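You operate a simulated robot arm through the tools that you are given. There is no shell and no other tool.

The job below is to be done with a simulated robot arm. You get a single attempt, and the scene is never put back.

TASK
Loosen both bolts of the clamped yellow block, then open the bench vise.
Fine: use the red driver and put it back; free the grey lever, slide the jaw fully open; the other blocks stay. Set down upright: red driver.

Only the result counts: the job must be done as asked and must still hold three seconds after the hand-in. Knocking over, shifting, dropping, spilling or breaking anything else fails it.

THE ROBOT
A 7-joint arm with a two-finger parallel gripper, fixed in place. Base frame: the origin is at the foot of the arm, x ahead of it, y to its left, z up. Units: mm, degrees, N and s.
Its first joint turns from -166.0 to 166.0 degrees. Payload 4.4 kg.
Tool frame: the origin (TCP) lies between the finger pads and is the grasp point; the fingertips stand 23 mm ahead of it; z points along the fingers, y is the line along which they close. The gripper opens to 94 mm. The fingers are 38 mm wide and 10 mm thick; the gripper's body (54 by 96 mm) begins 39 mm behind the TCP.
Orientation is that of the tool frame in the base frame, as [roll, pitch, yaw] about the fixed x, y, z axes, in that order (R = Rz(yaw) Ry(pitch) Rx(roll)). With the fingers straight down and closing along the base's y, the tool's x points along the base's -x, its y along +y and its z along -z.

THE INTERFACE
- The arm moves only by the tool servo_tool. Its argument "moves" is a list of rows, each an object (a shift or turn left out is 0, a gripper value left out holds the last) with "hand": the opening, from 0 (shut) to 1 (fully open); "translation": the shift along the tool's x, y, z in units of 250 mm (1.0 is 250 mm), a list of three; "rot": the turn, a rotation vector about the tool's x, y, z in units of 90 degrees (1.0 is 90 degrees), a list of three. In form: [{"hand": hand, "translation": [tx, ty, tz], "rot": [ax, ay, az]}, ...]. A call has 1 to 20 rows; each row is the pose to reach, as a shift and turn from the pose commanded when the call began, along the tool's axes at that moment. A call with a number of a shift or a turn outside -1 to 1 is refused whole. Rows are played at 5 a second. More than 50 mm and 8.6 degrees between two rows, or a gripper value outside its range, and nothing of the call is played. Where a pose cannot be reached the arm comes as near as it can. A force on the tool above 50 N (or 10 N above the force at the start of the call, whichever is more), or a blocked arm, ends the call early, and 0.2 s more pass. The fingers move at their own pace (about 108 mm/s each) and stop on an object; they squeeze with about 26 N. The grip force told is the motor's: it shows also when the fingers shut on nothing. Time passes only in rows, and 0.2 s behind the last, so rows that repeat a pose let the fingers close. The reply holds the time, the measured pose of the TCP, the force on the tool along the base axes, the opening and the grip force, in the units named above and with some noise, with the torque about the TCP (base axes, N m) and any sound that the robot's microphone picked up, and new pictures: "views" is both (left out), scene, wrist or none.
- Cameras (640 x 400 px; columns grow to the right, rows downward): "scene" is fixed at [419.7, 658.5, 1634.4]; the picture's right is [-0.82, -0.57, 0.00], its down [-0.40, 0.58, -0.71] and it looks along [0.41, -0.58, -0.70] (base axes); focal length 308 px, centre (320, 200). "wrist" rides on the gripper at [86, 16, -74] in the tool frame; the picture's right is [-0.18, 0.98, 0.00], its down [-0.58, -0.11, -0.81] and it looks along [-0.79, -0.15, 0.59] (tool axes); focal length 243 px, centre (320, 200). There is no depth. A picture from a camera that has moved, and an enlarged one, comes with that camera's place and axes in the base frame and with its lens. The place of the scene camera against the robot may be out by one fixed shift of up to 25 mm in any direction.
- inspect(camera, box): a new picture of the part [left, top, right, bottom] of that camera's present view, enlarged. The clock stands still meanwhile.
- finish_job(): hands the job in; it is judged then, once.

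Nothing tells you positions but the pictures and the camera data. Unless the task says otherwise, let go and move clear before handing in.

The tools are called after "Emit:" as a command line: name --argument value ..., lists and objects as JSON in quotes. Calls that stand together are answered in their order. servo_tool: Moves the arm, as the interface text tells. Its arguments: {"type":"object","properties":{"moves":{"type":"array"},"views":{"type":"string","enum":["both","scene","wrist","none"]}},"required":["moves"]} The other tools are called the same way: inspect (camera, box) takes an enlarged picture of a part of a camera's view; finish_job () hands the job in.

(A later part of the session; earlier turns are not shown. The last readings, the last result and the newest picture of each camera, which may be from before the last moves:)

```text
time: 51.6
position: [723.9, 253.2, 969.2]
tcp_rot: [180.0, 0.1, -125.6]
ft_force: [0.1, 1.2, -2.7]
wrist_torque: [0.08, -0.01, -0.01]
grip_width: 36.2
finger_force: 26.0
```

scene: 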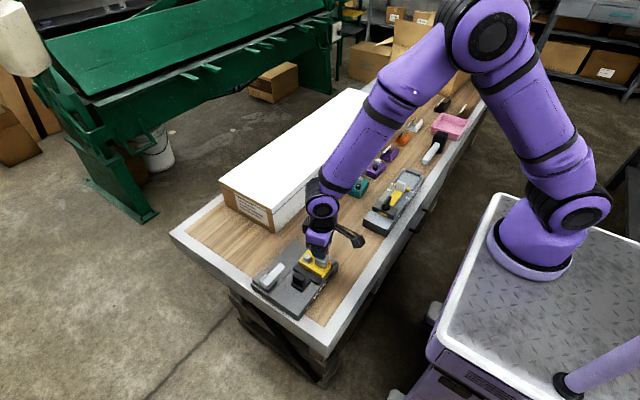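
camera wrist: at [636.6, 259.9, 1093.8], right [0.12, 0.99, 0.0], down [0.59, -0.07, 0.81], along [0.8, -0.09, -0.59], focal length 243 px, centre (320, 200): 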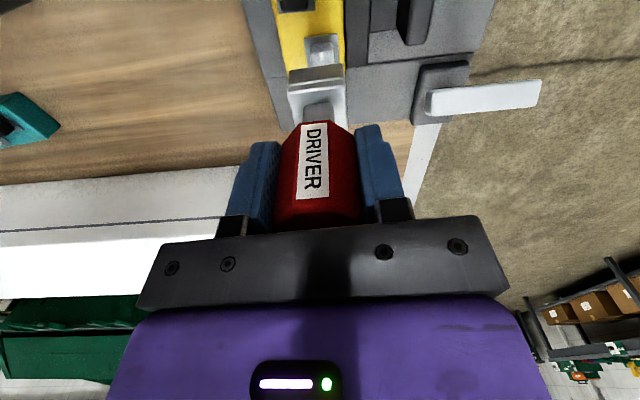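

Emit:
servo_tool --moves '[{"hand": 0, "translation": [-0.0008, 0.0006, 0], "rot": [0, 0, -0.07]}, {"hand": 0, "translation": [-0.0012, 0.0009, 0], "rot": [0, 0, -0.14]}, {"hand": 0, "translation": [-0.0016, 0.0012, 0], "rot": [0, 0, -0.21]}, {"hand": 0, "translation": [-0.0016, 0.0012, 0], "rot": [0, 0, -0.28]}, {"hand": 0, "translation": [-0.0016, 0.0012, 0], "rot": [0, 0, -0.28]}]' --views "none"

Emit:
inspect --camera "scene" --box '[295, 230, 355, 285]'

```text
time: 52.8
position: [724.0, 254.5, 967.7]
tcp_rot: [-180.0, 0.0, -100.4]
ft_force: [-1.2, 0.9, 0.3]
wrist_torque: [0.11, 0.07, 0.0]
grip_width: 36.2
finger_force: 26.3
```

```text
7.27 times, centred on (325, 258) of scene
camera zoom: at [419.7, 658.5, 1634.4], right [-0.82, -0.57, 0.0], down [-0.4, 0.58, -0.71], along [0.41, -0.58, -0.7], focal length 2241 px, centre (284, -218)
```

zoom: 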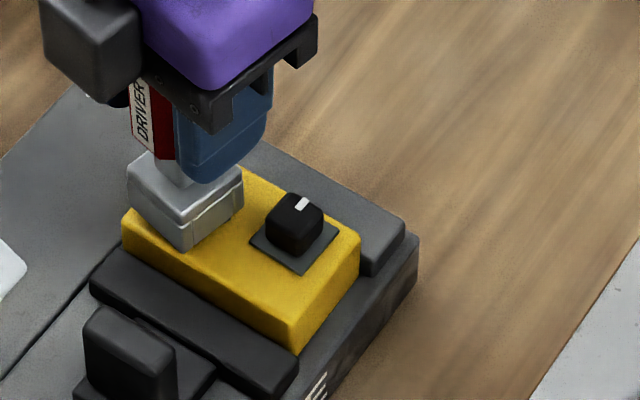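

Emit:
servo_tool --moves '[{"hand": 0, "rot": [0, 0, -0.07]}, {"hand": 0, "rot": [0, 0, -0.14]}, {"hand": 0, "rot": [0, 0, -0.2]}, {"hand": 0, "rot": [0, 0, -0.2]}]' --views "none"

```text
time: 53.8
position: [722.8, 254.2, 968.1]
tcp_rot: [180.0, 0.0, -82.4]
ft_force: [-0.8, 0.2, -3.4]
wrist_torque: [0.06, 0.1, -0.02]
grip_width: 36.1
finger_force: 26.1
```

Emit:
servo_tool --moves '[{"hand": 0, "rot": [0, 0, -0.04]}, {"hand": 0, "rot": [0, 0, -0.08]}, {"hand": 0, "rot": [0, 0, -0.08]}]' --views "none"

```text
time: 54.6
position: [722.7, 254.7, 969.1]
tcp_rot: [-180.0, 0.0, -75.2]
ft_force: [-2.7, 1.7, -3.2]
wrist_torque: [0.17, 0.18, -0.69]
grip_width: 36.1
finger_force: 26.0
```

Torque rose to 0.69 Nm, so the white bolt has reached its stop. I'll back off and lift clear.

Emit:
servo_tool --moves '[{"hand": 0, "rot": [0, 0, 0.06]}, {"hand": 0, "rot": [0, 0, 0.1]}, {"hand": 0, "rot": [0, 0, 0.1]}, {"hand": 0, "translation": [0, 0, -0.03], "rot": [0, 0, 0.1]}, {"hand": 0, "translation": [0, 0, -0.08], "rot": [0, 0, 0.1]}, {"hand": 0, "translation": [0, 0, -0.16], "rot": [0, 0, 0.1]}, {"hand": 0, "translation": [0, 0, -0.24], "rot": [0, 0, 0.1]}, {"hand": 0, "translation": [0, 0, -0.24], "rot": [0, 0, 0.1]}]' --views "both"

Emit:
inspect --camera "scene" --box '[280, 230, 340, 290]'

Emit:
inspect --camera "wrist" --box '[220, 50, 440, 240]'

```text
time: 56.4
position: [723.1, 255.4, 1026.1]
tcp_rot: [179.9, 0.1, -84.2]
ft_force: [-1.1, -0.4, -1.5]
wrist_torque: [-0.02, 0.0, 0.04]
grip_width: 35.6
finger_force: 26.4
camera wrist: at [716.7, 166.4, 1101.8], right [-1.0, 0.08, 0.0], down [0.05, 0.59, 0.81], along [0.07, 0.8, -0.59], focal length 243 px, centre (320, 200)
```

scene: 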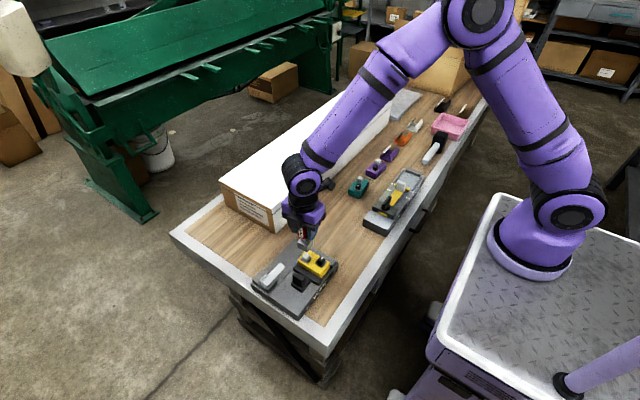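
wrist: 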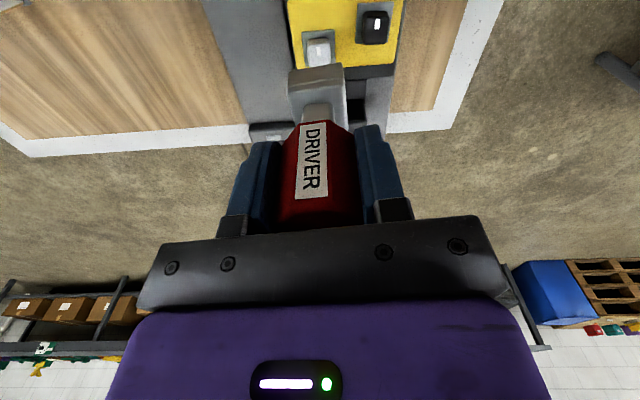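

```text
6.67 times, centred on (310, 260) of scene
camera zoom: at [419.7, 658.5, 1634.4], right [-0.82, -0.57, 0.0], down [-0.4, 0.58, -0.71], along [0.41, -0.58, -0.7], focal length 2055 px, centre (387, -200)
```

zoom: 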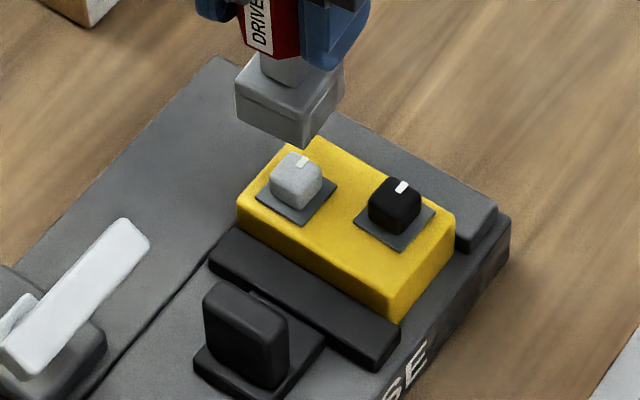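

```text
2.11 times, centred on (330, 145) of wrist
camera zoom: at [716.7, 166.4, 1101.8], right [-1.0, 0.08, 0.0], down [0.05, 0.59, 0.81], along [0.07, 0.8, -0.59], focal length 511 px, centre (299, 316)
```

zoom: 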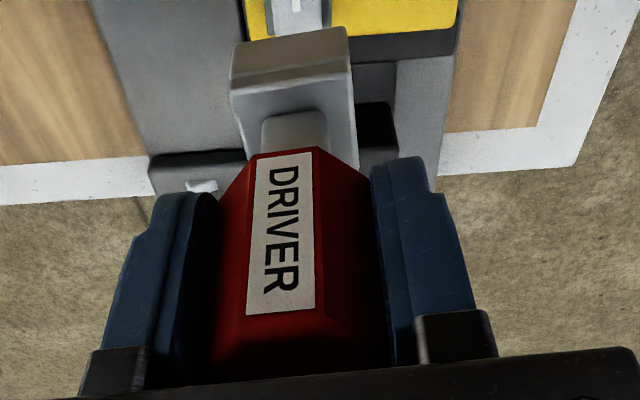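

Both marks have turned 90°, so both bolts are loosened. Next I'll take the driver back above its home spot at about (801, 111) at the original yaw.

Emit:
servo_tool --moves '[{"hand": 0, "rot": [0, 0, 0.09]}, {"hand": 0, "rot": [0, 0, 0.18]}, {"hand": 0, "rot": [0, 0, 0.27]}, {"hand": 0, "rot": [0, 0, 0.36]}, {"hand": 0, "rot": [0, 0, 0.45]}, {"hand": 0, "rot": [0, 0, 0.54]}, {"hand": 0, "rot": [0, 0, 0.55]}, {"hand": 0, "rot": [0, 0, 0.55]}]' --views "none"

Emit:
servo_tool --moves '[{"hand": 0, "translation": [0.029, -0.089, 0], "rot": [0, 0, 0.075]}, {"hand": 0, "translation": [0.058, -0.178, 0], "rot": [0, 0, 0.15]}, {"hand": 0, "translation": [0.087, -0.267, 0], "rot": [0, 0, 0.225]}, {"hand": 0, "translation": [0.116, -0.356, 0], "rot": [0, 0, 0.3]}, {"hand": 0, "translation": [0.145, -0.445, 0], "rot": [0, 0, 0.375]}, {"hand": 0, "translation": [0.174, -0.534, 0], "rot": [0, 0, 0.45]}, {"hand": 0, "translation": [0.1997, -0.6225, 0], "rot": [0, 0, 0.5144]}, {"hand": 0, "translation": [0.1997, -0.6225, 0], "rot": [0, 0, 0.5144]}]' --views "wrist"

Emit:
inspect --camera "wrist" --box '[220, 50, 440, 240]'

```text
time: 58.2
position: [724.5, 254.3, 1029.4]
tcp_rot: [-180.0, 0.1, -133.8]
ft_force: [-0.4, 0.7, -0.8]
wrist_torque: [0.05, 0.0, -0.02]
grip_width: 35.7
finger_force: 25.7
```

```text
time: 60.0
position: [802.0, 111.3, 1027.8]
tcp_rot: [180.0, 0.0, 179.9]
ft_force: [0.4, -0.8, -1.7]
wrist_torque: [-0.01, 0.03, 0.0]
grip_width: 35.6
finger_force: 25.8
camera wrist: at [716.8, 127.1, 1102.6], right [0.19, 0.98, 0.0], down [0.58, -0.11, 0.81], along [0.79, -0.15, -0.59], focal length 243 px, centre (320, 200)
```

wrist: 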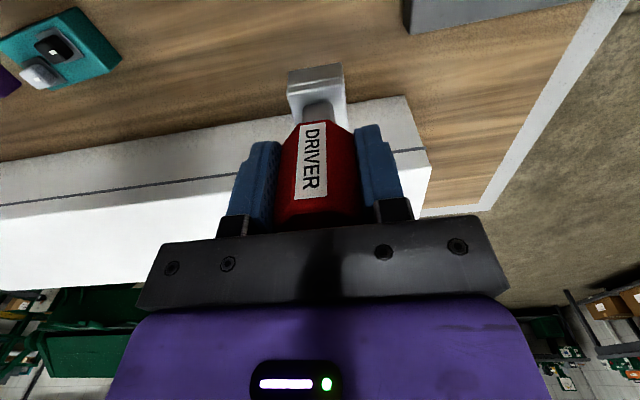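

```text
2.11 times, centred on (330, 145) of wrist
camera zoom: at [716.8, 127.1, 1102.6], right [0.19, 0.98, 0.0], down [0.58, -0.11, 0.81], along [0.79, -0.15, -0.59], focal length 511 px, centre (299, 316)
```

zoom: 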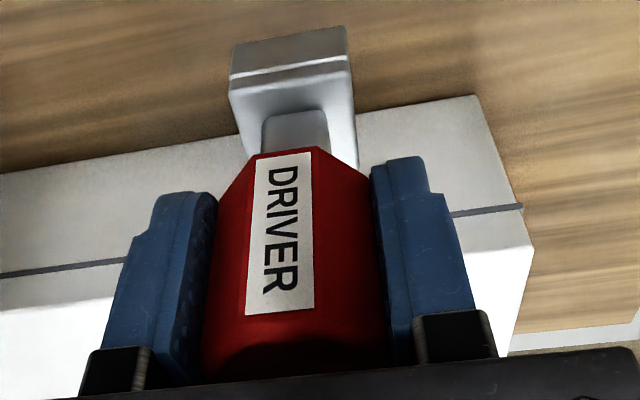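

The pose matches the original grasp. I'll lower to just above the bench, then creep down to contact.

Emit:
servo_tool --moves '[{"hand": 0, "translation": [-0.004, 0, 0.1]}, {"hand": 0, "translation": [-0.004, 0, 0.22]}, {"hand": 0, "translation": [-0.004, 0, 0.34]}, {"hand": 0, "translation": [-0.004, 0, 0.44]}, {"hand": 0, "translation": [-0.004, 0, 0.49]}, {"hand": 0, "translation": [-0.004, 0, 0.502]}, {"hand": 0, "translation": [-0.004, 0, 0.502]}]' --views "wrist"

Emit:
inspect --camera "scene" --box '[295, 195, 335, 245]'

```text
time: 61.6
position: [802.8, 112.0, 903.0]
tcp_rot: [-180.0, 0.0, -180.0]
ft_force: [-0.2, -0.4, -0.8]
wrist_torque: [0.01, 0.02, -0.02]
grip_width: 36.0
finger_force: 26.1
camera wrist: at [717.4, 126.9, 978.2], right [0.18, 0.98, 0.0], down [0.58, -0.11, 0.81], along [0.79, -0.15, -0.59], focal length 243 px, centre (320, 200)
```

wrist: 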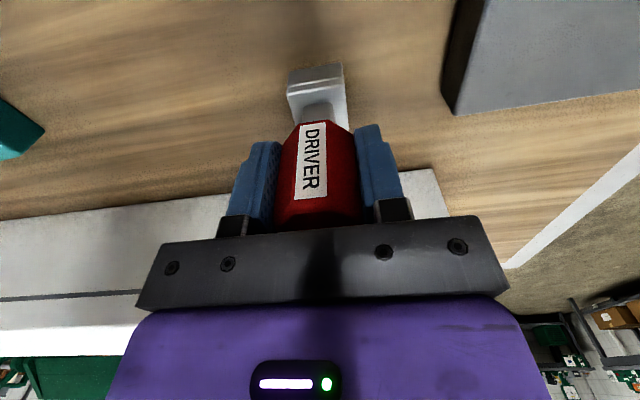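

```text
8.00 times, centred on (315, 220) of scene
camera zoom: at [419.7, 658.5, 1634.4], right [-0.82, -0.57, 0.0], down [-0.4, 0.58, -0.71], along [0.41, -0.58, -0.7], focal length 2466 px, centre (360, 40)
```

zoom: 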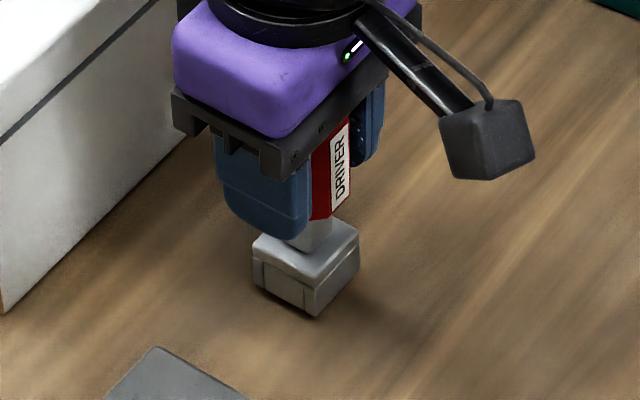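

Emit:
servo_tool --moves '[{"hand": 0, "translation": [0, 0, 0.006]}, {"hand": 0, "translation": [0, 0, 0.012]}, {"hand": 0, "translation": [0, 0, 0.012]}]' --views "none"

Emit:
inspect --camera "scene" --box '[295, 195, 335, 245]'

```text
time: 62.4
position: [803.0, 109.9, 898.8]
tcp_rot: [180.0, -0.1, -179.9]
ft_force: [0.1, 0.2, -1.4]
wrist_torque: [-0.01, 0.01, -0.02]
grip_width: 35.8
finger_force: 25.8
```

```text
8.00 times, centred on (315, 220) of scene
camera zoom: at [419.7, 658.5, 1634.4], right [-0.82, -0.57, 0.0], down [-0.4, 0.58, -0.71], along [0.41, -0.58, -0.7], focal length 2466 px, centre (360, 40)
```

zoom: 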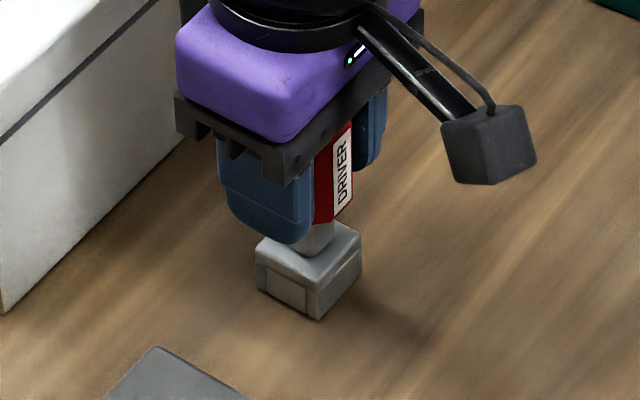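

Emit:
servo_tool --moves '[{"hand": 0, "translation": [0, 0, 0.004]}, {"hand": 0, "translation": [0, 0, 0.008]}, {"hand": 0, "translation": [0, 0, 0.008]}]' --views "none"

Emit:
inspect --camera "scene" --box '[295, 195, 335, 245]'

```text
time: 63.2
position: [804.3, 110.7, 898.4]
tcp_rot: [-180.0, 0.1, 180.0]
ft_force: [0.4, 1.0, -1.5]
wrist_torque: [-0.03, 0.0, 0.01]
grip_width: 35.8
finger_force: 26.2
```

```text
8.00 times, centred on (315, 220) of scene
camera zoom: at [419.7, 658.5, 1634.4], right [-0.82, -0.57, 0.0], down [-0.4, 0.58, -0.71], along [0.41, -0.58, -0.7], focal length 2466 px, centre (360, 40)
```

zoom: 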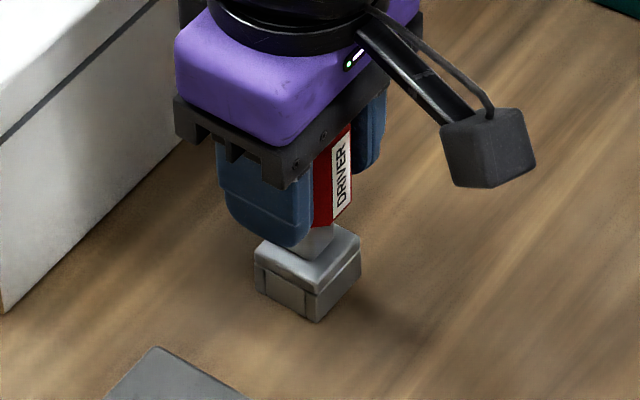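

Emit:
servo_tool --moves '[{"hand": 0, "translation": [0, 0, 0.004]}, {"hand": 0, "translation": [0, 0, 0.004]}]' --views "none"

Emit:
inspect --camera "scene" --box '[300, 215, 330, 240]'

Emit:
inspect --camera "wrist" --box '[220, 50, 440, 240]'

```text
time: 63.8
position: [803.0, 110.9, 896.6]
tcp_rot: [180.0, 0.1, 179.9]
ft_force: [-0.6, -2.3, 17.2]
wrist_torque: [-0.18, -0.24, -0.04]
grip_width: 35.8
finger_force: 26.1
```

```text
16.00 times, centred on (315, 228) of scene
camera zoom: at [419.7, 658.5, 1634.4], right [-0.82, -0.57, 0.0], down [-0.4, 0.58, -0.71], along [0.41, -0.58, -0.7], focal length 4931 px, centre (400, -240)
```

zoom: 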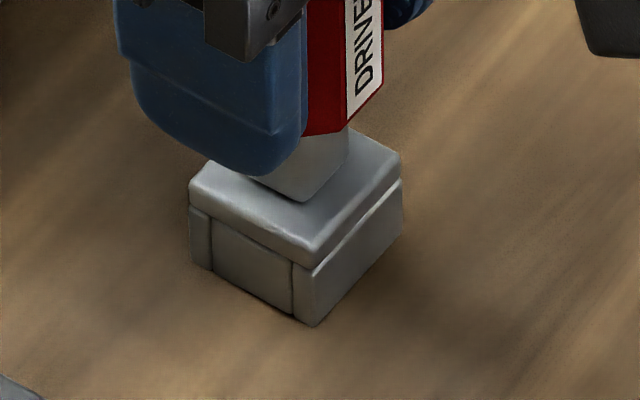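

```text
2.11 times, centred on (330, 145) of wrist
camera zoom: at [717.0, 126.1, 972.7], right [0.19, 0.98, 0.0], down [0.58, -0.11, 0.81], along [0.79, -0.15, -0.59], focal length 511 px, centre (299, 316)
```

zoom: 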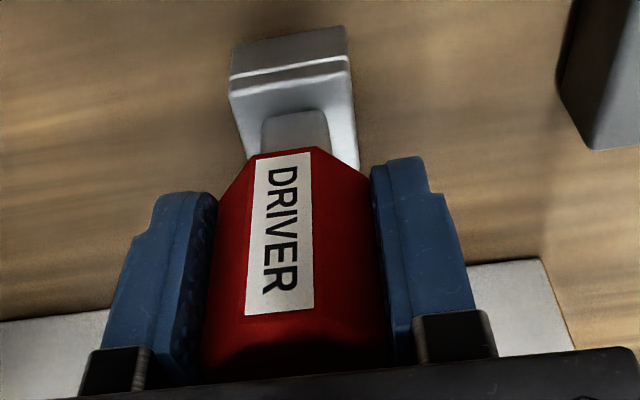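

Emit:
servo_tool --moves '[{"hand": 0, "translation": [0, 0, -0.012]}, {"hand": 0, "translation": [0.004, -0.004, -0.012]}, {"hand": 0, "translation": [0.004, -0.004, -0.006]}, {"hand": 0, "translation": [0.004, -0.004, -0.001]}, {"hand": 0, "translation": [0.004, -0.004, -0.001]}]' --views "none"

Emit:
inspect --camera "scene" --box '[300, 215, 330, 240]'

```text
time: 65.0
position: [801.2, 108.7, 898.2]
tcp_rot: [180.0, 0.1, -180.0]
ft_force: [-7.3, -2.7, 27.1]
wrist_torque: [-0.16, 0.21, -0.03]
grip_width: 35.9
finger_force: 25.9
```

```text
16.00 times, centred on (315, 228) of scene
camera zoom: at [419.7, 658.5, 1634.4], right [-0.82, -0.57, 0.0], down [-0.4, 0.58, -0.71], along [0.41, -0.58, -0.7], focal length 4931 px, centre (400, -240)
```

zoom: 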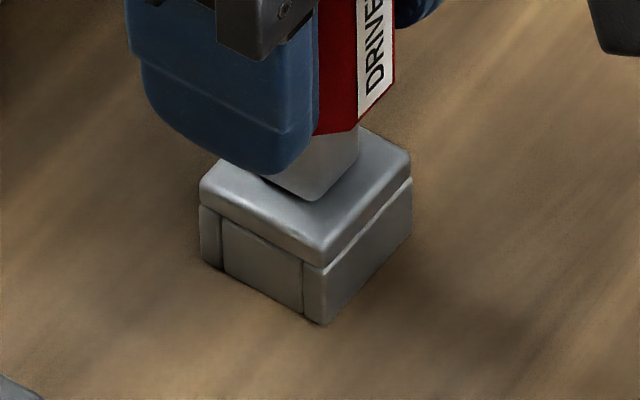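

The driver is on the bench within about 0.5 mm of its original image position. I'll relieve the pressure slightly and open the gripper.

Emit:
servo_tool --moves '[{"hand": 0, "translation": [0, 0, -0.002]}, {"hand": 0, "translation": [0, 0, -0.002]}, {"hand": 0.5, "translation": [0, 0, -0.002]}, {"hand": 1.0, "translation": [0, 0, -0.002]}, {"hand": 1.0, "translation": [0, 0, -0.002]}, {"hand": 1.0, "translation": [0, 0, -0.002]}]' --views "wrist"

Emit:
inspect --camera "scene" --box '[295, 195, 335, 245]'

Emit:
inspect --camera "wrist" --box '[220, 50, 440, 240]'

```text
time: 66.4
position: [800.9, 110.1, 896.7]
tcp_rot: [-180.0, 0.0, -179.9]
ft_force: [-0.4, -0.9, 0.1]
wrist_torque: [0.01, 0.0, 0.01]
grip_width: 94.1
finger_force: 0.1
camera wrist: at [715.6, 124.7, 971.9], right [0.18, 0.98, 0.0], down [0.58, -0.11, 0.81], along [0.79, -0.15, -0.59], focal length 243 px, centre (320, 200)
```

wrist: 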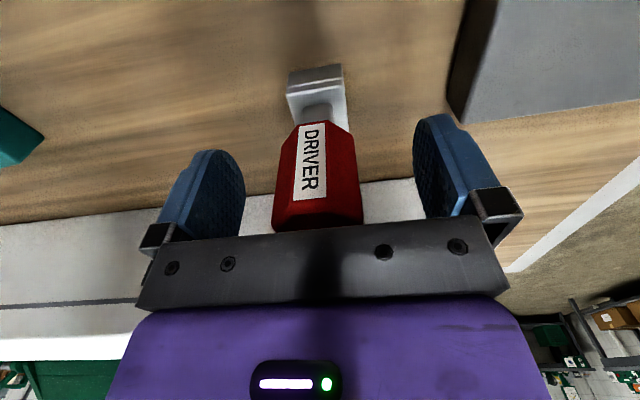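

```text
8.00 times, centred on (315, 220) of scene
camera zoom: at [419.7, 658.5, 1634.4], right [-0.82, -0.57, 0.0], down [-0.4, 0.58, -0.71], along [0.41, -0.58, -0.7], focal length 2466 px, centre (360, 40)
```

zoom: 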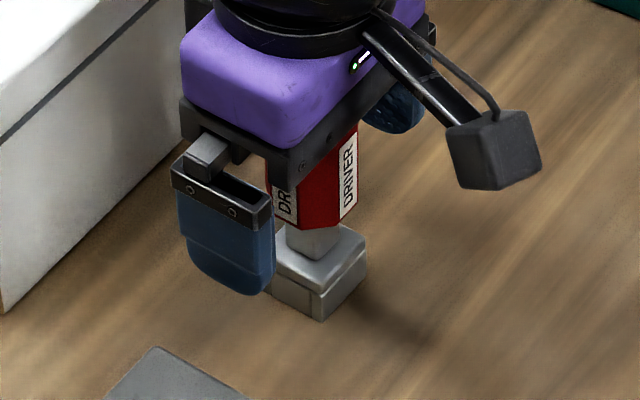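

```text
2.11 times, centred on (330, 145) of wrist
camera zoom: at [715.6, 124.7, 971.9], right [0.18, 0.98, 0.0], down [0.58, -0.11, 0.81], along [0.79, -0.15, -0.59], focal length 511 px, centre (299, 316)
```

zoom: 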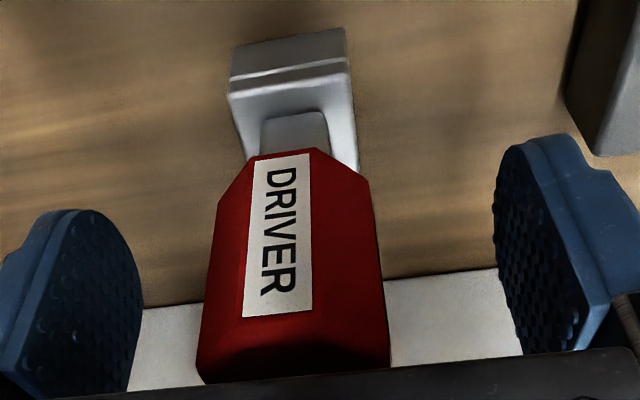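

The driver stands upright at its original spot. I'll raise the gripper clear, then go look at the lever from the side.

Emit:
servo_tool --moves '[{"hand": 1, "translation": [0, 0, -0.06]}, {"hand": 1, "translation": [0, 0, -0.16]}, {"hand": 1, "translation": [0, 0, -0.28]}, {"hand": 1, "translation": [0, 0, -0.4]}, {"hand": 1, "translation": [0, 0, -0.52]}, {"hand": 1, "translation": [0, 0, -0.52]}]' --views "wrist"

Emit:
inspect --camera "scene" --box '[295, 195, 335, 245]'

```text
time: 67.8
position: [803.5, 110.2, 1029.1]
tcp_rot: [-179.9, 0.0, 179.9]
ft_force: [0.4, -0.9, 0.4]
wrist_torque: [0.0, 0.0, 0.02]
grip_width: 94.1
finger_force: 0.0
camera wrist: at [717.4, 125.7, 1103.3], right [0.18, 0.98, 0.0], down [0.58, -0.11, 0.81], along [0.79, -0.15, -0.59], focal length 243 px, centre (320, 200)
```

wrist: 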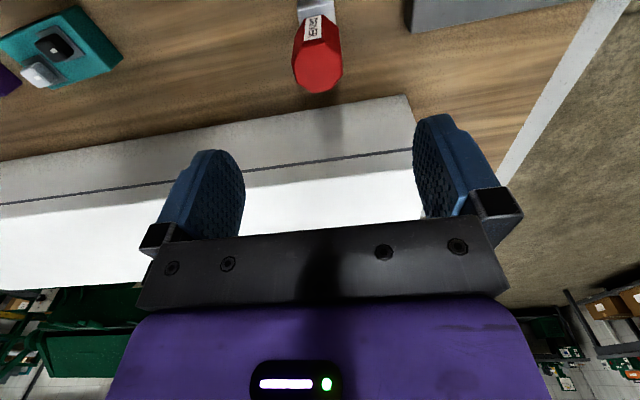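

```text
8.00 times, centred on (315, 220) of scene
camera zoom: at [419.7, 658.5, 1634.4], right [-0.82, -0.57, 0.0], down [-0.4, 0.58, -0.71], along [0.41, -0.58, -0.7], focal length 2466 px, centre (360, 40)
```

zoom: 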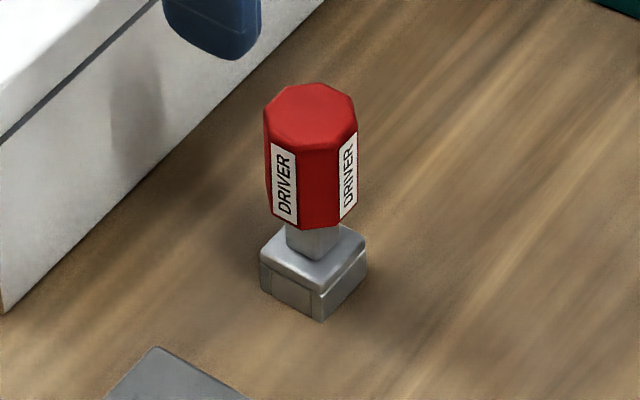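

The driver is back within about 1 mm and upright. Next I'll turn the gripper to yaw −90° and move near the lever for a side view.

Emit:
servo_tool --moves '[{"hand": 1, "translation": [0.017, 0.063, 0], "rot": [0, 0, -0.084]}, {"hand": 1, "translation": [0.034, 0.127, 0], "rot": [0, 0, -0.167]}, {"hand": 1, "translation": [0.051, 0.19, 0], "rot": [0, 0, -0.25]}, {"hand": 1, "translation": [0.068, 0.253, 0], "rot": [0, 0, -0.334]}, {"hand": 1, "translation": [0.085, 0.317, 0], "rot": [0, 0, -0.417]}, {"hand": 1, "translation": [0.102, 0.38, 0], "rot": [0, 0, -0.5]}, {"hand": 1, "translation": [0.119, 0.443, 0], "rot": [0, 0, -0.584]}, {"hand": 1, "translation": [0.136, 0.507, 0], "rot": [0, 0, -0.667]}, {"hand": 1, "translation": [0.153, 0.57, 0], "rot": [0, 0, -0.75]}, {"hand": 1, "translation": [0.17, 0.633, 0], "rot": [0, 0, -0.834]}, {"hand": 1, "translation": [0.187, 0.697, 0], "rot": [0, 0, -0.917]}, {"hand": 1, "translation": [0.204, 0.76, 0], "rot": [0, 0, -1.0]}, {"hand": 1, "translation": [0.204, 0.76, 0], "rot": [0, 0, -1.0]}]' --views "both"

Emit:
inspect --camera "wrist" --box '[200, 60, 440, 230]'

```text
time: 70.6
position: [750.8, 297.8, 1029.2]
tcp_rot: [180.0, 0.0, -89.9]
ft_force: [0.7, -0.4, -0.5]
wrist_torque: [0.0, -0.01, -0.02]
grip_width: 94.1
finger_force: 0.2
camera wrist: at [735.2, 210.8, 1102.9], right [-0.98, 0.18, 0.0], down [0.11, 0.58, 0.81], along [0.15, 0.79, -0.59], focal length 243 px, centre (320, 200)
```

scene: 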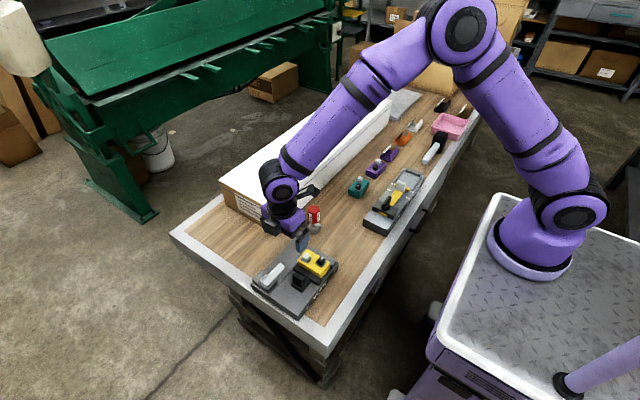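
wrist: 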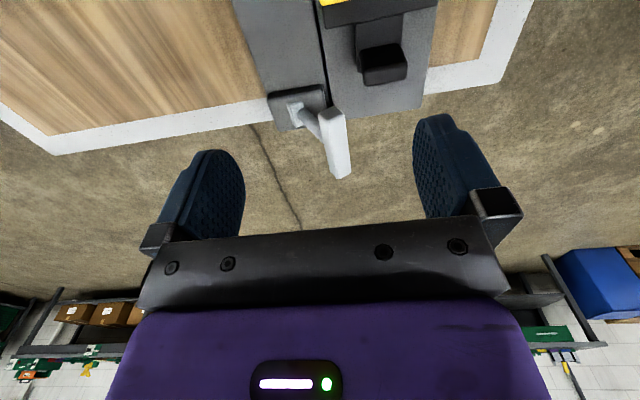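

```text
2.35 times, centred on (320, 145) of wrist
camera zoom: at [735.2, 210.8, 1102.9], right [-0.98, 0.18, 0.0], down [0.11, 0.58, 0.81], along [0.15, 0.79, -0.59], focal length 571 px, centre (320, 329)
```

zoom: 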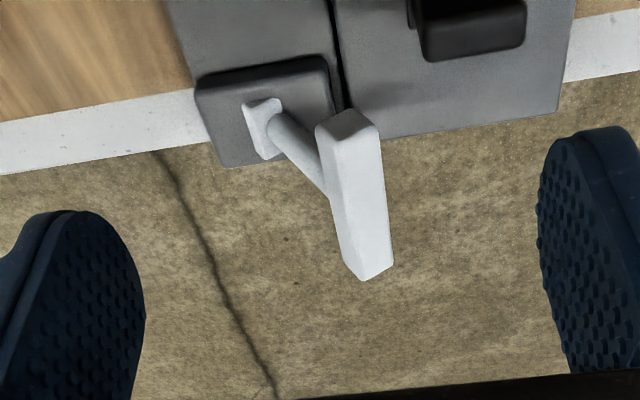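

The bar is centred near (747.5, 363, 930). Its hinge foot is near (791, 362, 869), so it leans 35° toward −x. I'll close the fingers and go down on the −x side of the bar to push it upright, away from the jaw.

Emit:
servo_tool --moves '[{"hand": 0, "translation": [-0.09, 0.05, 0]}, {"hand": 0, "translation": [-0.18, 0.1, 0]}, {"hand": 0, "translation": [-0.26, 0.141, 0]}, {"hand": 0, "translation": [-0.26, 0.141, 0.1]}, {"hand": 0, "translation": [-0.26, 0.141, 0.2]}, {"hand": 0, "translation": [-0.26, 0.141, 0.29]}, {"hand": 0, "translation": [-0.26, 0.141, 0.36]}, {"hand": 0, "translation": [-0.26, 0.141, 0.36]}]' --views "both"

Emit:
inspect --camera "wrist" --box '[200, 60, 440, 230]'

Emit:
inspect --camera "scene" --box '[245, 225, 325, 295]'

```text
time: 72.4
position: [714.4, 364.6, 937.3]
tcp_rot: [-179.9, -0.1, -89.9]
ft_force: [0.1, 0.1, -1.0]
wrist_torque: [-0.01, 0.03, 0.01]
grip_width: 0.0
finger_force: 26.0
camera wrist: at [699.2, 278.3, 1013.2], right [-0.98, 0.18, 0.0], down [0.11, 0.58, 0.81], along [0.15, 0.79, -0.59], focal length 243 px, centre (320, 200)
```

scene: 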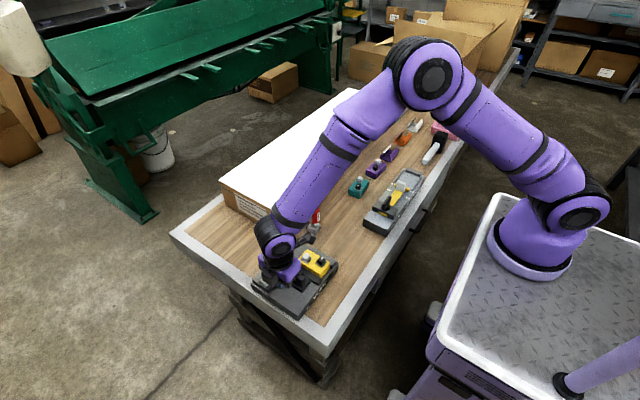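
wrist: 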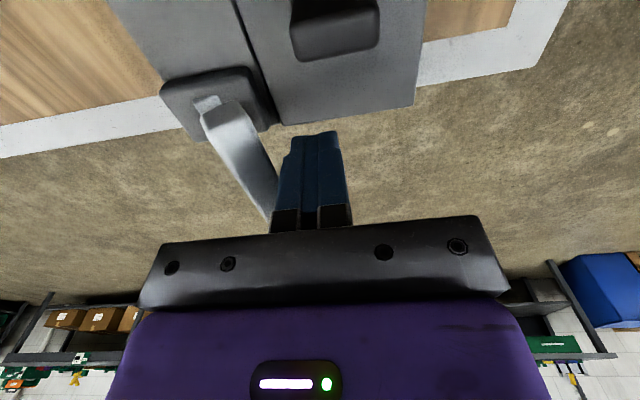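

```text
2.35 times, centred on (320, 145) of wrist
camera zoom: at [699.2, 278.3, 1013.2], right [-0.98, 0.18, 0.0], down [0.11, 0.58, 0.81], along [0.15, 0.79, -0.59], focal length 571 px, centre (320, 329)
```

zoom: 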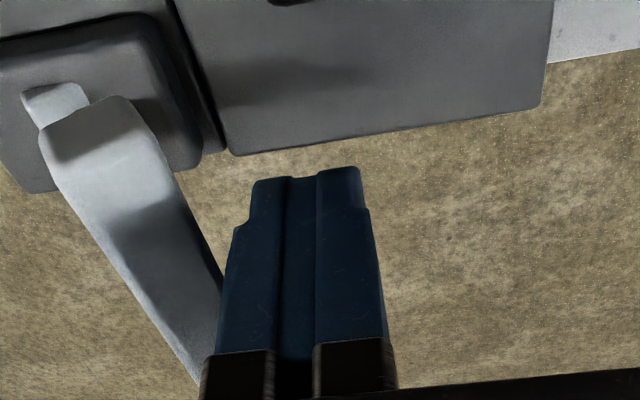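

```text
5.71 times, centred on (285, 260) of scene
camera zoom: at [419.7, 658.5, 1634.4], right [-0.82, -0.57, 0.0], down [-0.4, 0.58, -0.71], along [0.41, -0.58, -0.7], focal length 1761 px, centre (520, -143)
```

zoom: 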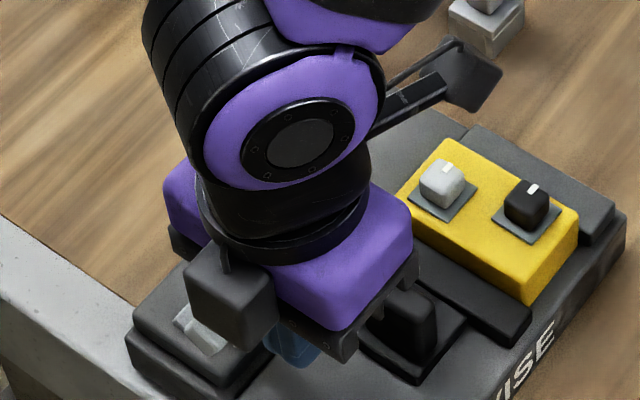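

The fingers are beside the bar. I'll push gently toward +x and watch the force.

Emit:
servo_tool --moves '[{"hand": 0, "translation": [0, -0.02, 0]}, {"hand": 0, "translation": [0, -0.04, 0]}, {"hand": 0, "translation": [0, -0.06, 0]}, {"hand": 0, "translation": [0, -0.072, 0]}]' --views "none"

Emit:
inspect --camera "wrist" --box '[200, 60, 440, 230]'

```text
time: 73.4
position: [733.0, 364.3, 938.7]
tcp_rot: [-179.9, 0.1, -90.0]
ft_force: [-12.5, -0.4, 18.9]
wrist_torque: [-0.05, -0.18, -0.01]
grip_width: 0.0
finger_force: 26.1
```

```text
2.35 times, centred on (320, 145) of wrist
camera zoom: at [716.8, 277.8, 1014.1], right [-0.98, 0.18, 0.0], down [0.11, 0.58, 0.81], along [0.15, 0.79, -0.59], focal length 571 px, centre (320, 329)
```

zoom: 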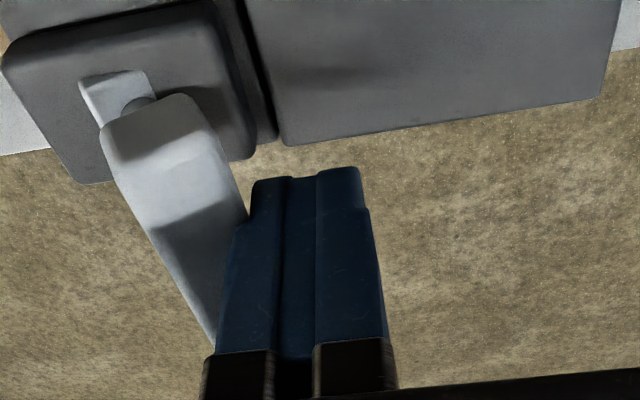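

The contact force pushes along and upward, which fits a lever rising on its arc. I'll follow the arc, moving +x and up.

Emit:
servo_tool --moves '[{"hand": 0, "translation": [0, -0.008, -0.012]}, {"hand": 0, "translation": [0, -0.024, -0.022]}, {"hand": 0, "translation": [0, -0.04, -0.032]}, {"hand": 0, "translation": [0, -0.04, -0.032]}]' --views "none"

Emit:
inspect --camera "wrist" --box '[200, 60, 440, 230]'

Emit:
inspect --camera "scene" --box '[245, 240, 305, 295]'

```text
time: 74.4
position: [744.3, 362.7, 946.3]
tcp_rot: [-180.0, -0.1, -90.1]
ft_force: [-0.1, -0.7, 0.7]
wrist_torque: [0.01, 0.01, 0.04]
grip_width: 0.0
finger_force: 26.0
```

```text
2.35 times, centred on (320, 145) of wrist
camera zoom: at [728.8, 275.6, 1021.0], right [-0.98, 0.19, 0.0], down [0.11, 0.58, 0.81], along [0.15, 0.79, -0.59], focal length 571 px, centre (320, 329)
```

zoom: 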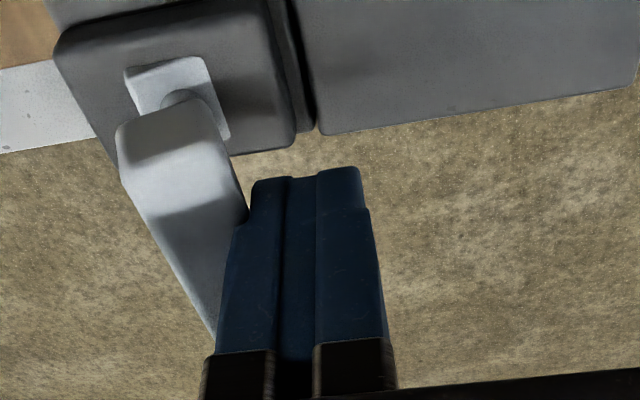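

```text
7.27 times, centred on (275, 268) of scene
camera zoom: at [419.7, 658.5, 1634.4], right [-0.82, -0.57, 0.0], down [-0.4, 0.58, -0.71], along [0.41, -0.58, -0.7], focal length 2241 px, centre (647, -291)
```

zoom: 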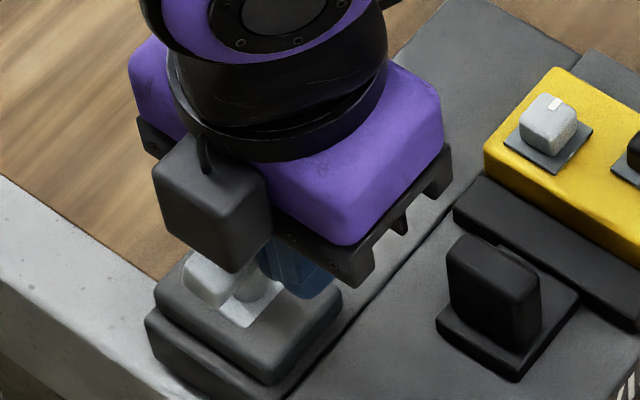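

The lever is moving, now about −20° from upright, and the force dropped. I'll continue pushing along the arc.

Emit:
servo_tool --moves '[{"hand": 0, "translation": [0, -0.02, -0.006]}, {"hand": 0, "translation": [0, -0.04, -0.012]}, {"hand": 0, "translation": [0, -0.06, -0.016]}, {"hand": 0, "translation": [0, -0.08, -0.02]}, {"hand": 0, "translation": [0, -0.1, -0.02]}, {"hand": 0, "translation": [0, -0.1, -0.02]}]' --views "none"

Emit:
inspect --camera "wrist" --box '[200, 60, 440, 230]'

Emit:
inspect --camera "scene" --box '[245, 240, 305, 295]'

```text
time: 75.8
position: [768.7, 364.2, 951.6]
tcp_rot: [-180.0, 0.1, -90.1]
ft_force: [0.0, 0.9, -0.1]
wrist_torque: [0.02, 0.04, 0.01]
grip_width: 0.0
finger_force: 25.8
```

```text
2.35 times, centred on (320, 145) of wrist
camera zoom: at [753.2, 276.5, 1026.4], right [-0.98, 0.19, 0.0], down [0.11, 0.58, 0.81], along [0.15, 0.79, -0.59], focal length 571 px, centre (320, 329)
```

zoom: 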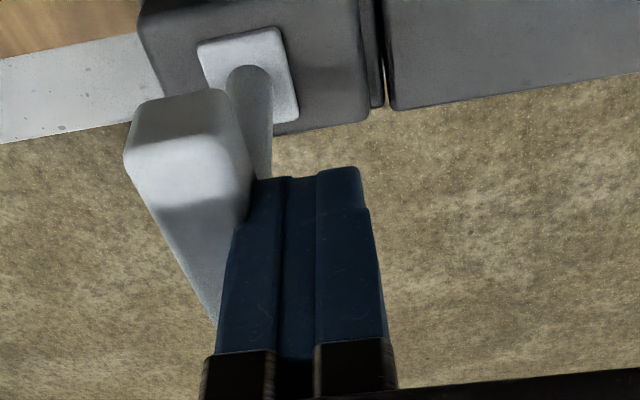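

```text
7.27 times, centred on (275, 268) of scene
camera zoom: at [419.7, 658.5, 1634.4], right [-0.82, -0.57, 0.0], down [-0.4, 0.58, -0.71], along [0.41, -0.58, -0.7], focal length 2241 px, centre (647, -291)
```

zoom: 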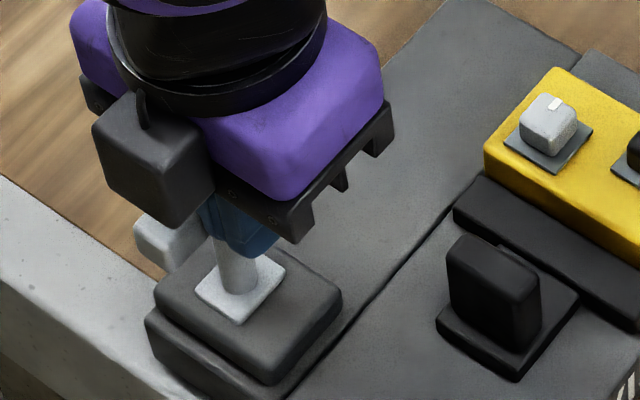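

The lever is now almost vertical and moves freely. I'll keep pushing in the same direction to find its stop.

Emit:
servo_tool --moves '[{"hand": 0, "translation": [0, -0.02, 0]}, {"hand": 0, "translation": [0, -0.04, 0]}, {"hand": 0, "translation": [0, -0.06, 0.004]}, {"hand": 0, "translation": [0, -0.08, 0.008]}, {"hand": 0, "translation": [0, -0.1, 0.014]}, {"hand": 0, "translation": [0, -0.1, 0.014]}]' --views "none"

Emit:
inspect --camera "wrist" --box '[200, 60, 440, 230]'

Emit:
inspect --camera "scene" --box '[245, 240, 305, 295]'

```text
time: 77.2
position: [793.4, 364.1, 947.4]
tcp_rot: [-180.0, 0.0, -90.1]
ft_force: [-1.0, 0.2, 0.1]
wrist_torque: [-0.01, 0.01, 0.03]
grip_width: 0.0
finger_force: 26.0
```

```text
2.35 times, centred on (320, 145) of wrist
camera zoom: at [778.0, 276.5, 1022.4], right [-0.98, 0.18, 0.0], down [0.11, 0.58, 0.81], along [0.15, 0.79, -0.59], focal length 571 px, centre (320, 329)
```

zoom: 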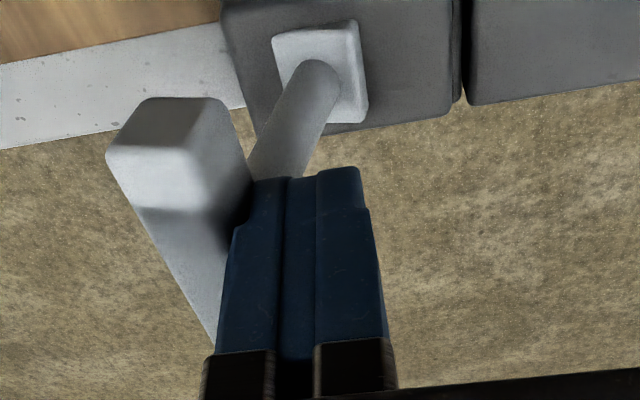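

```text
7.27 times, centred on (275, 268) of scene
camera zoom: at [419.7, 658.5, 1634.4], right [-0.82, -0.57, 0.0], down [-0.4, 0.58, -0.71], along [0.41, -0.58, -0.7], focal length 2241 px, centre (647, -291)
```

zoom: 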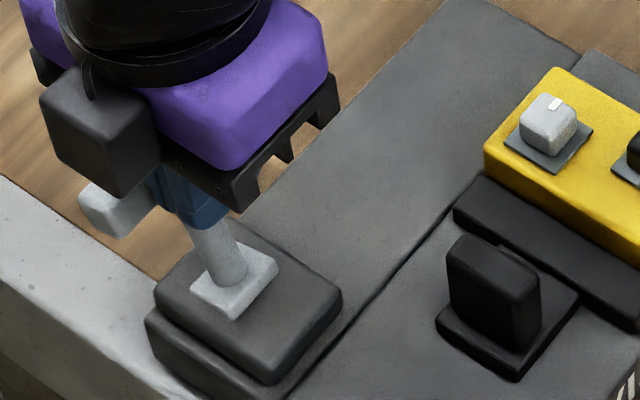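

Emit:
servo_tool --moves '[{"hand": 0, "translation": [0, -0.02, 0.006]}, {"hand": 0, "translation": [0, -0.04, 0.012]}, {"hand": 0, "translation": [0, -0.06, 0.02]}, {"hand": 0, "translation": [0, -0.08, 0.03]}, {"hand": 0, "translation": [0, -0.08, 0.03]}]' --views "none"

Emit:
inspect --camera "wrist" --box '[200, 60, 440, 230]'

Emit:
inspect --camera "scene" --box '[245, 240, 305, 295]'

```text
time: 78.4
position: [811.1, 363.8, 942.1]
tcp_rot: [179.8, 0.0, -89.9]
ft_force: [-41.9, -14.9, 15.3]
wrist_torque: [-0.34, 0.8, -0.15]
grip_width: 0.2
finger_force: 26.1
```

```text
2.35 times, centred on (320, 145) of wrist
camera zoom: at [795.7, 277.4, 1016.4], right [-0.98, 0.18, 0.0], down [0.11, 0.58, 0.81], along [0.15, 0.79, -0.59], focal length 571 px, centre (320, 329)
```

zoom: 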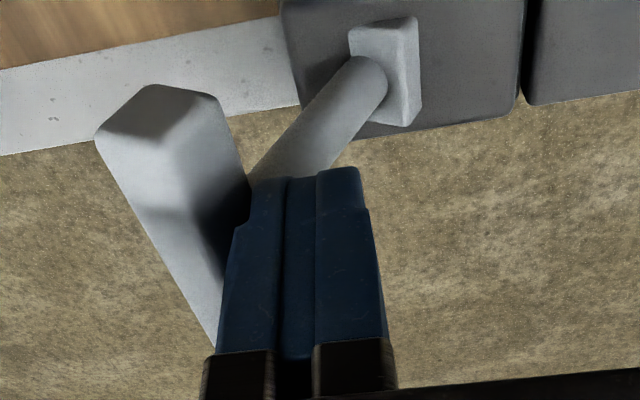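

```text
7.27 times, centred on (275, 268) of scene
camera zoom: at [419.7, 658.5, 1634.4], right [-0.82, -0.57, 0.0], down [-0.4, 0.58, -0.71], along [0.41, -0.58, -0.7], focal length 2241 px, centre (647, -291)
```

zoom: 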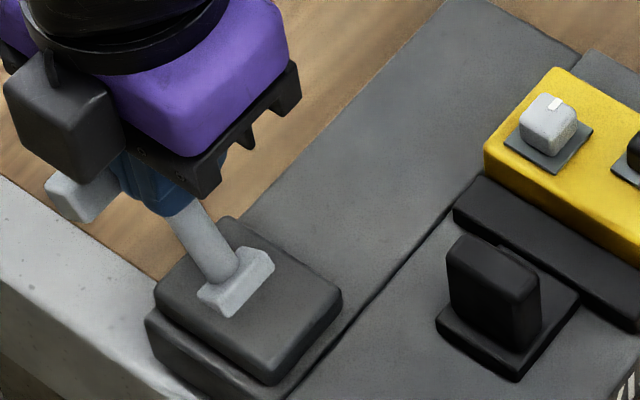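

The push met a firm stop (42 N) with the lever leaning the other way, so it is fully thrown. I'll back off and rise, then confirm.

Emit:
servo_tool --moves '[{"hand": 0, "translation": [0, 0.02, 0]}, {"hand": 0, "translation": [0, 0.06, -0.02]}, {"hand": 0, "translation": [0, 0.12, -0.1]}, {"hand": 0, "translation": [0, 0.2, -0.22]}, {"hand": 0, "translation": [0, 0.28, -0.34]}, {"hand": 0, "translation": [0, 0.28, -0.34]}]' --views "both"

Emit:
inspect --camera "scene" --box '[245, 225, 345, 320]'

Emit:
inspect --camera "wrist" --box '[200, 0, 440, 200]'

```text
time: 79.8
position: [745.1, 363.3, 1025.4]
tcp_rot: [180.0, 0.0, -90.0]
ft_force: [0.6, 0.9, 0.1]
wrist_torque: [0.01, 0.0, -0.02]
grip_width: 0.0
finger_force: 26.3
camera wrist: at [729.8, 276.7, 1100.3], right [-0.98, 0.19, 0.0], down [0.11, 0.58, 0.81], along [0.15, 0.79, -0.59], focal length 243 px, centre (320, 200)
```

scene: 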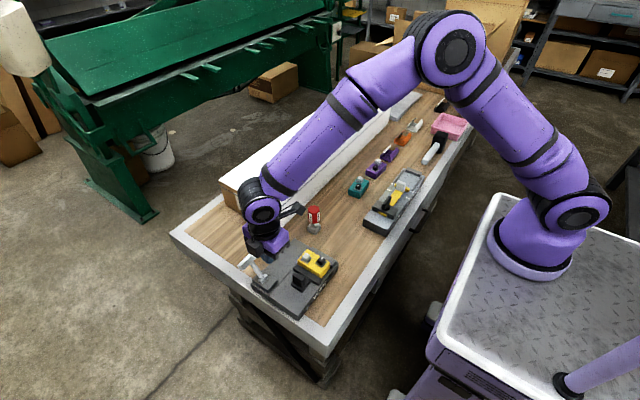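
wrist: 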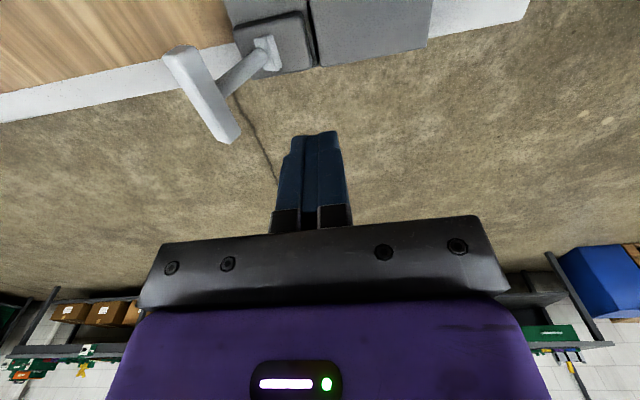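

```text
4.21 times, centred on (295, 272) of scene
camera zoom: at [419.7, 658.5, 1634.4], right [-0.82, -0.57, 0.0], down [-0.4, 0.58, -0.71], along [0.41, -0.58, -0.7], focal length 1298 px, centre (425, -105)
```

zoom: 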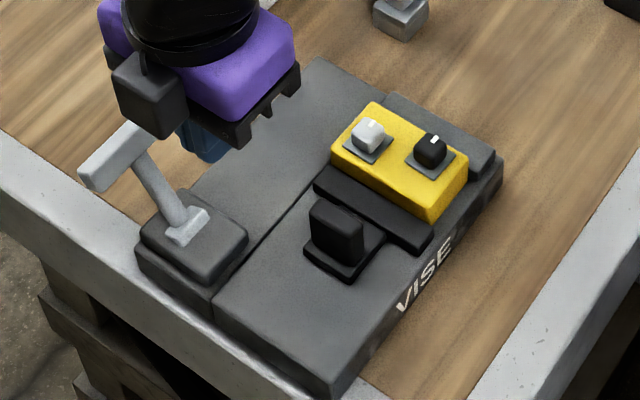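

```text
2.00 times, centred on (320, 100) of wrist
camera zoom: at [729.8, 276.7, 1100.3], right [-0.98, 0.19, 0.0], down [0.11, 0.58, 0.81], along [0.15, 0.79, -0.59], focal length 485 px, centre (320, 400)
```

zoom: 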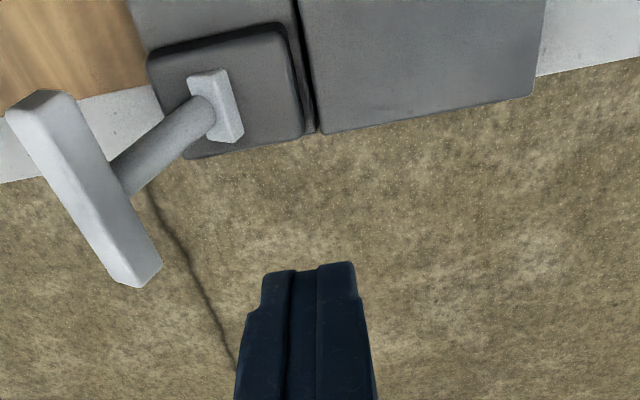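

The lever stays thrown away from the jaw. Next I'll rotate back to yaw 180° and hover over the jaw handle near (700, 319) with the fingers part-open.

Emit:
servo_tool --moves '[{"hand": 0.1, "translation": [0.015, 0.014, 0], "rot": [0, 0, 0.084]}, {"hand": 0.2, "translation": [0.029, 0.029, 0], "rot": [0, 0, 0.167]}, {"hand": 0.3, "translation": [0.044, 0.043, 0], "rot": [0, 0, 0.25]}, {"hand": 0.4, "translation": [0.058, 0.057, 0], "rot": [0, 0, 0.334]}, {"hand": 0.5, "translation": [0.073, 0.072, 0], "rot": [0, 0, 0.417]}, {"hand": 0.55, "translation": [0.087, 0.086, 0], "rot": [0, 0, 0.5]}, {"hand": 0.55, "translation": [0.102, 0.1, 0], "rot": [0, 0, 0.584]}, {"hand": 0.55, "translation": [0.117, 0.115, 0], "rot": [0, 0, 0.667]}, {"hand": 0.55, "translation": [0.131, 0.129, 0], "rot": [0, 0, 0.75]}, {"hand": 0.55, "translation": [0.146, 0.143, 0], "rot": [0, 0, 0.834]}, {"hand": 0.55, "translation": [0.16, 0.158, 0], "rot": [0, 0, 0.917]}, {"hand": 0.55, "translation": [0.175, 0.172, 0], "rot": [0, 0, 1.0]}, {"hand": 0.55, "translation": [0.175, 0.172, 0], "rot": [0, 0, 1.0]}]' --views "wrist"

Emit:
inspect --camera "wrist" --box '[210, 0, 430, 170]'

Emit:
inspect --camera "scene" --box '[245, 225, 345, 320]'

```text
time: 82.6
position: [701.6, 319.6, 1024.8]
tcp_rot: [180.0, 0.0, 179.9]
ft_force: [-0.1, -0.3, 0.0]
wrist_torque: [-0.02, -0.02, -0.02]
grip_width: 51.8
finger_force: 0.1
camera wrist: at [615.9, 335.9, 1099.4], right [0.19, 0.98, 0.0], down [0.58, -0.11, 0.81], along [0.79, -0.15, -0.59], focal length 243 px, centre (320, 200)
```

wrist: 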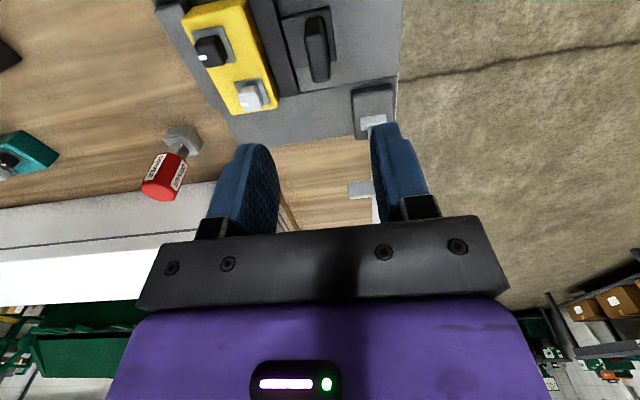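

```text
2.35 times, centred on (320, 85) of wrist
camera zoom: at [615.9, 335.9, 1099.4], right [0.19, 0.98, 0.0], down [0.58, -0.11, 0.81], along [0.79, -0.15, -0.59], focal length 571 px, centre (320, 471)
```

zoom: 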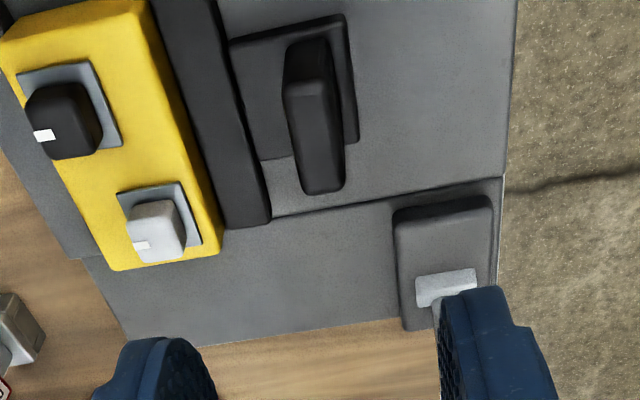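

```text
4.21 times, centred on (295, 272) of scene
camera zoom: at [419.7, 658.5, 1634.4], right [-0.82, -0.57, 0.0], down [-0.4, 0.58, -0.71], along [0.41, -0.58, -0.7], focal length 1298 px, centre (425, -105)
```

zoom: 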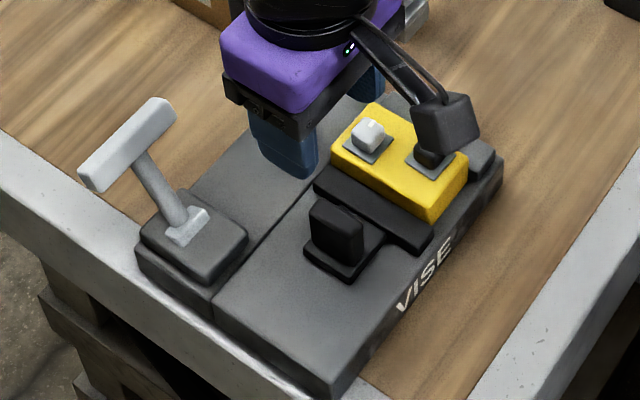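

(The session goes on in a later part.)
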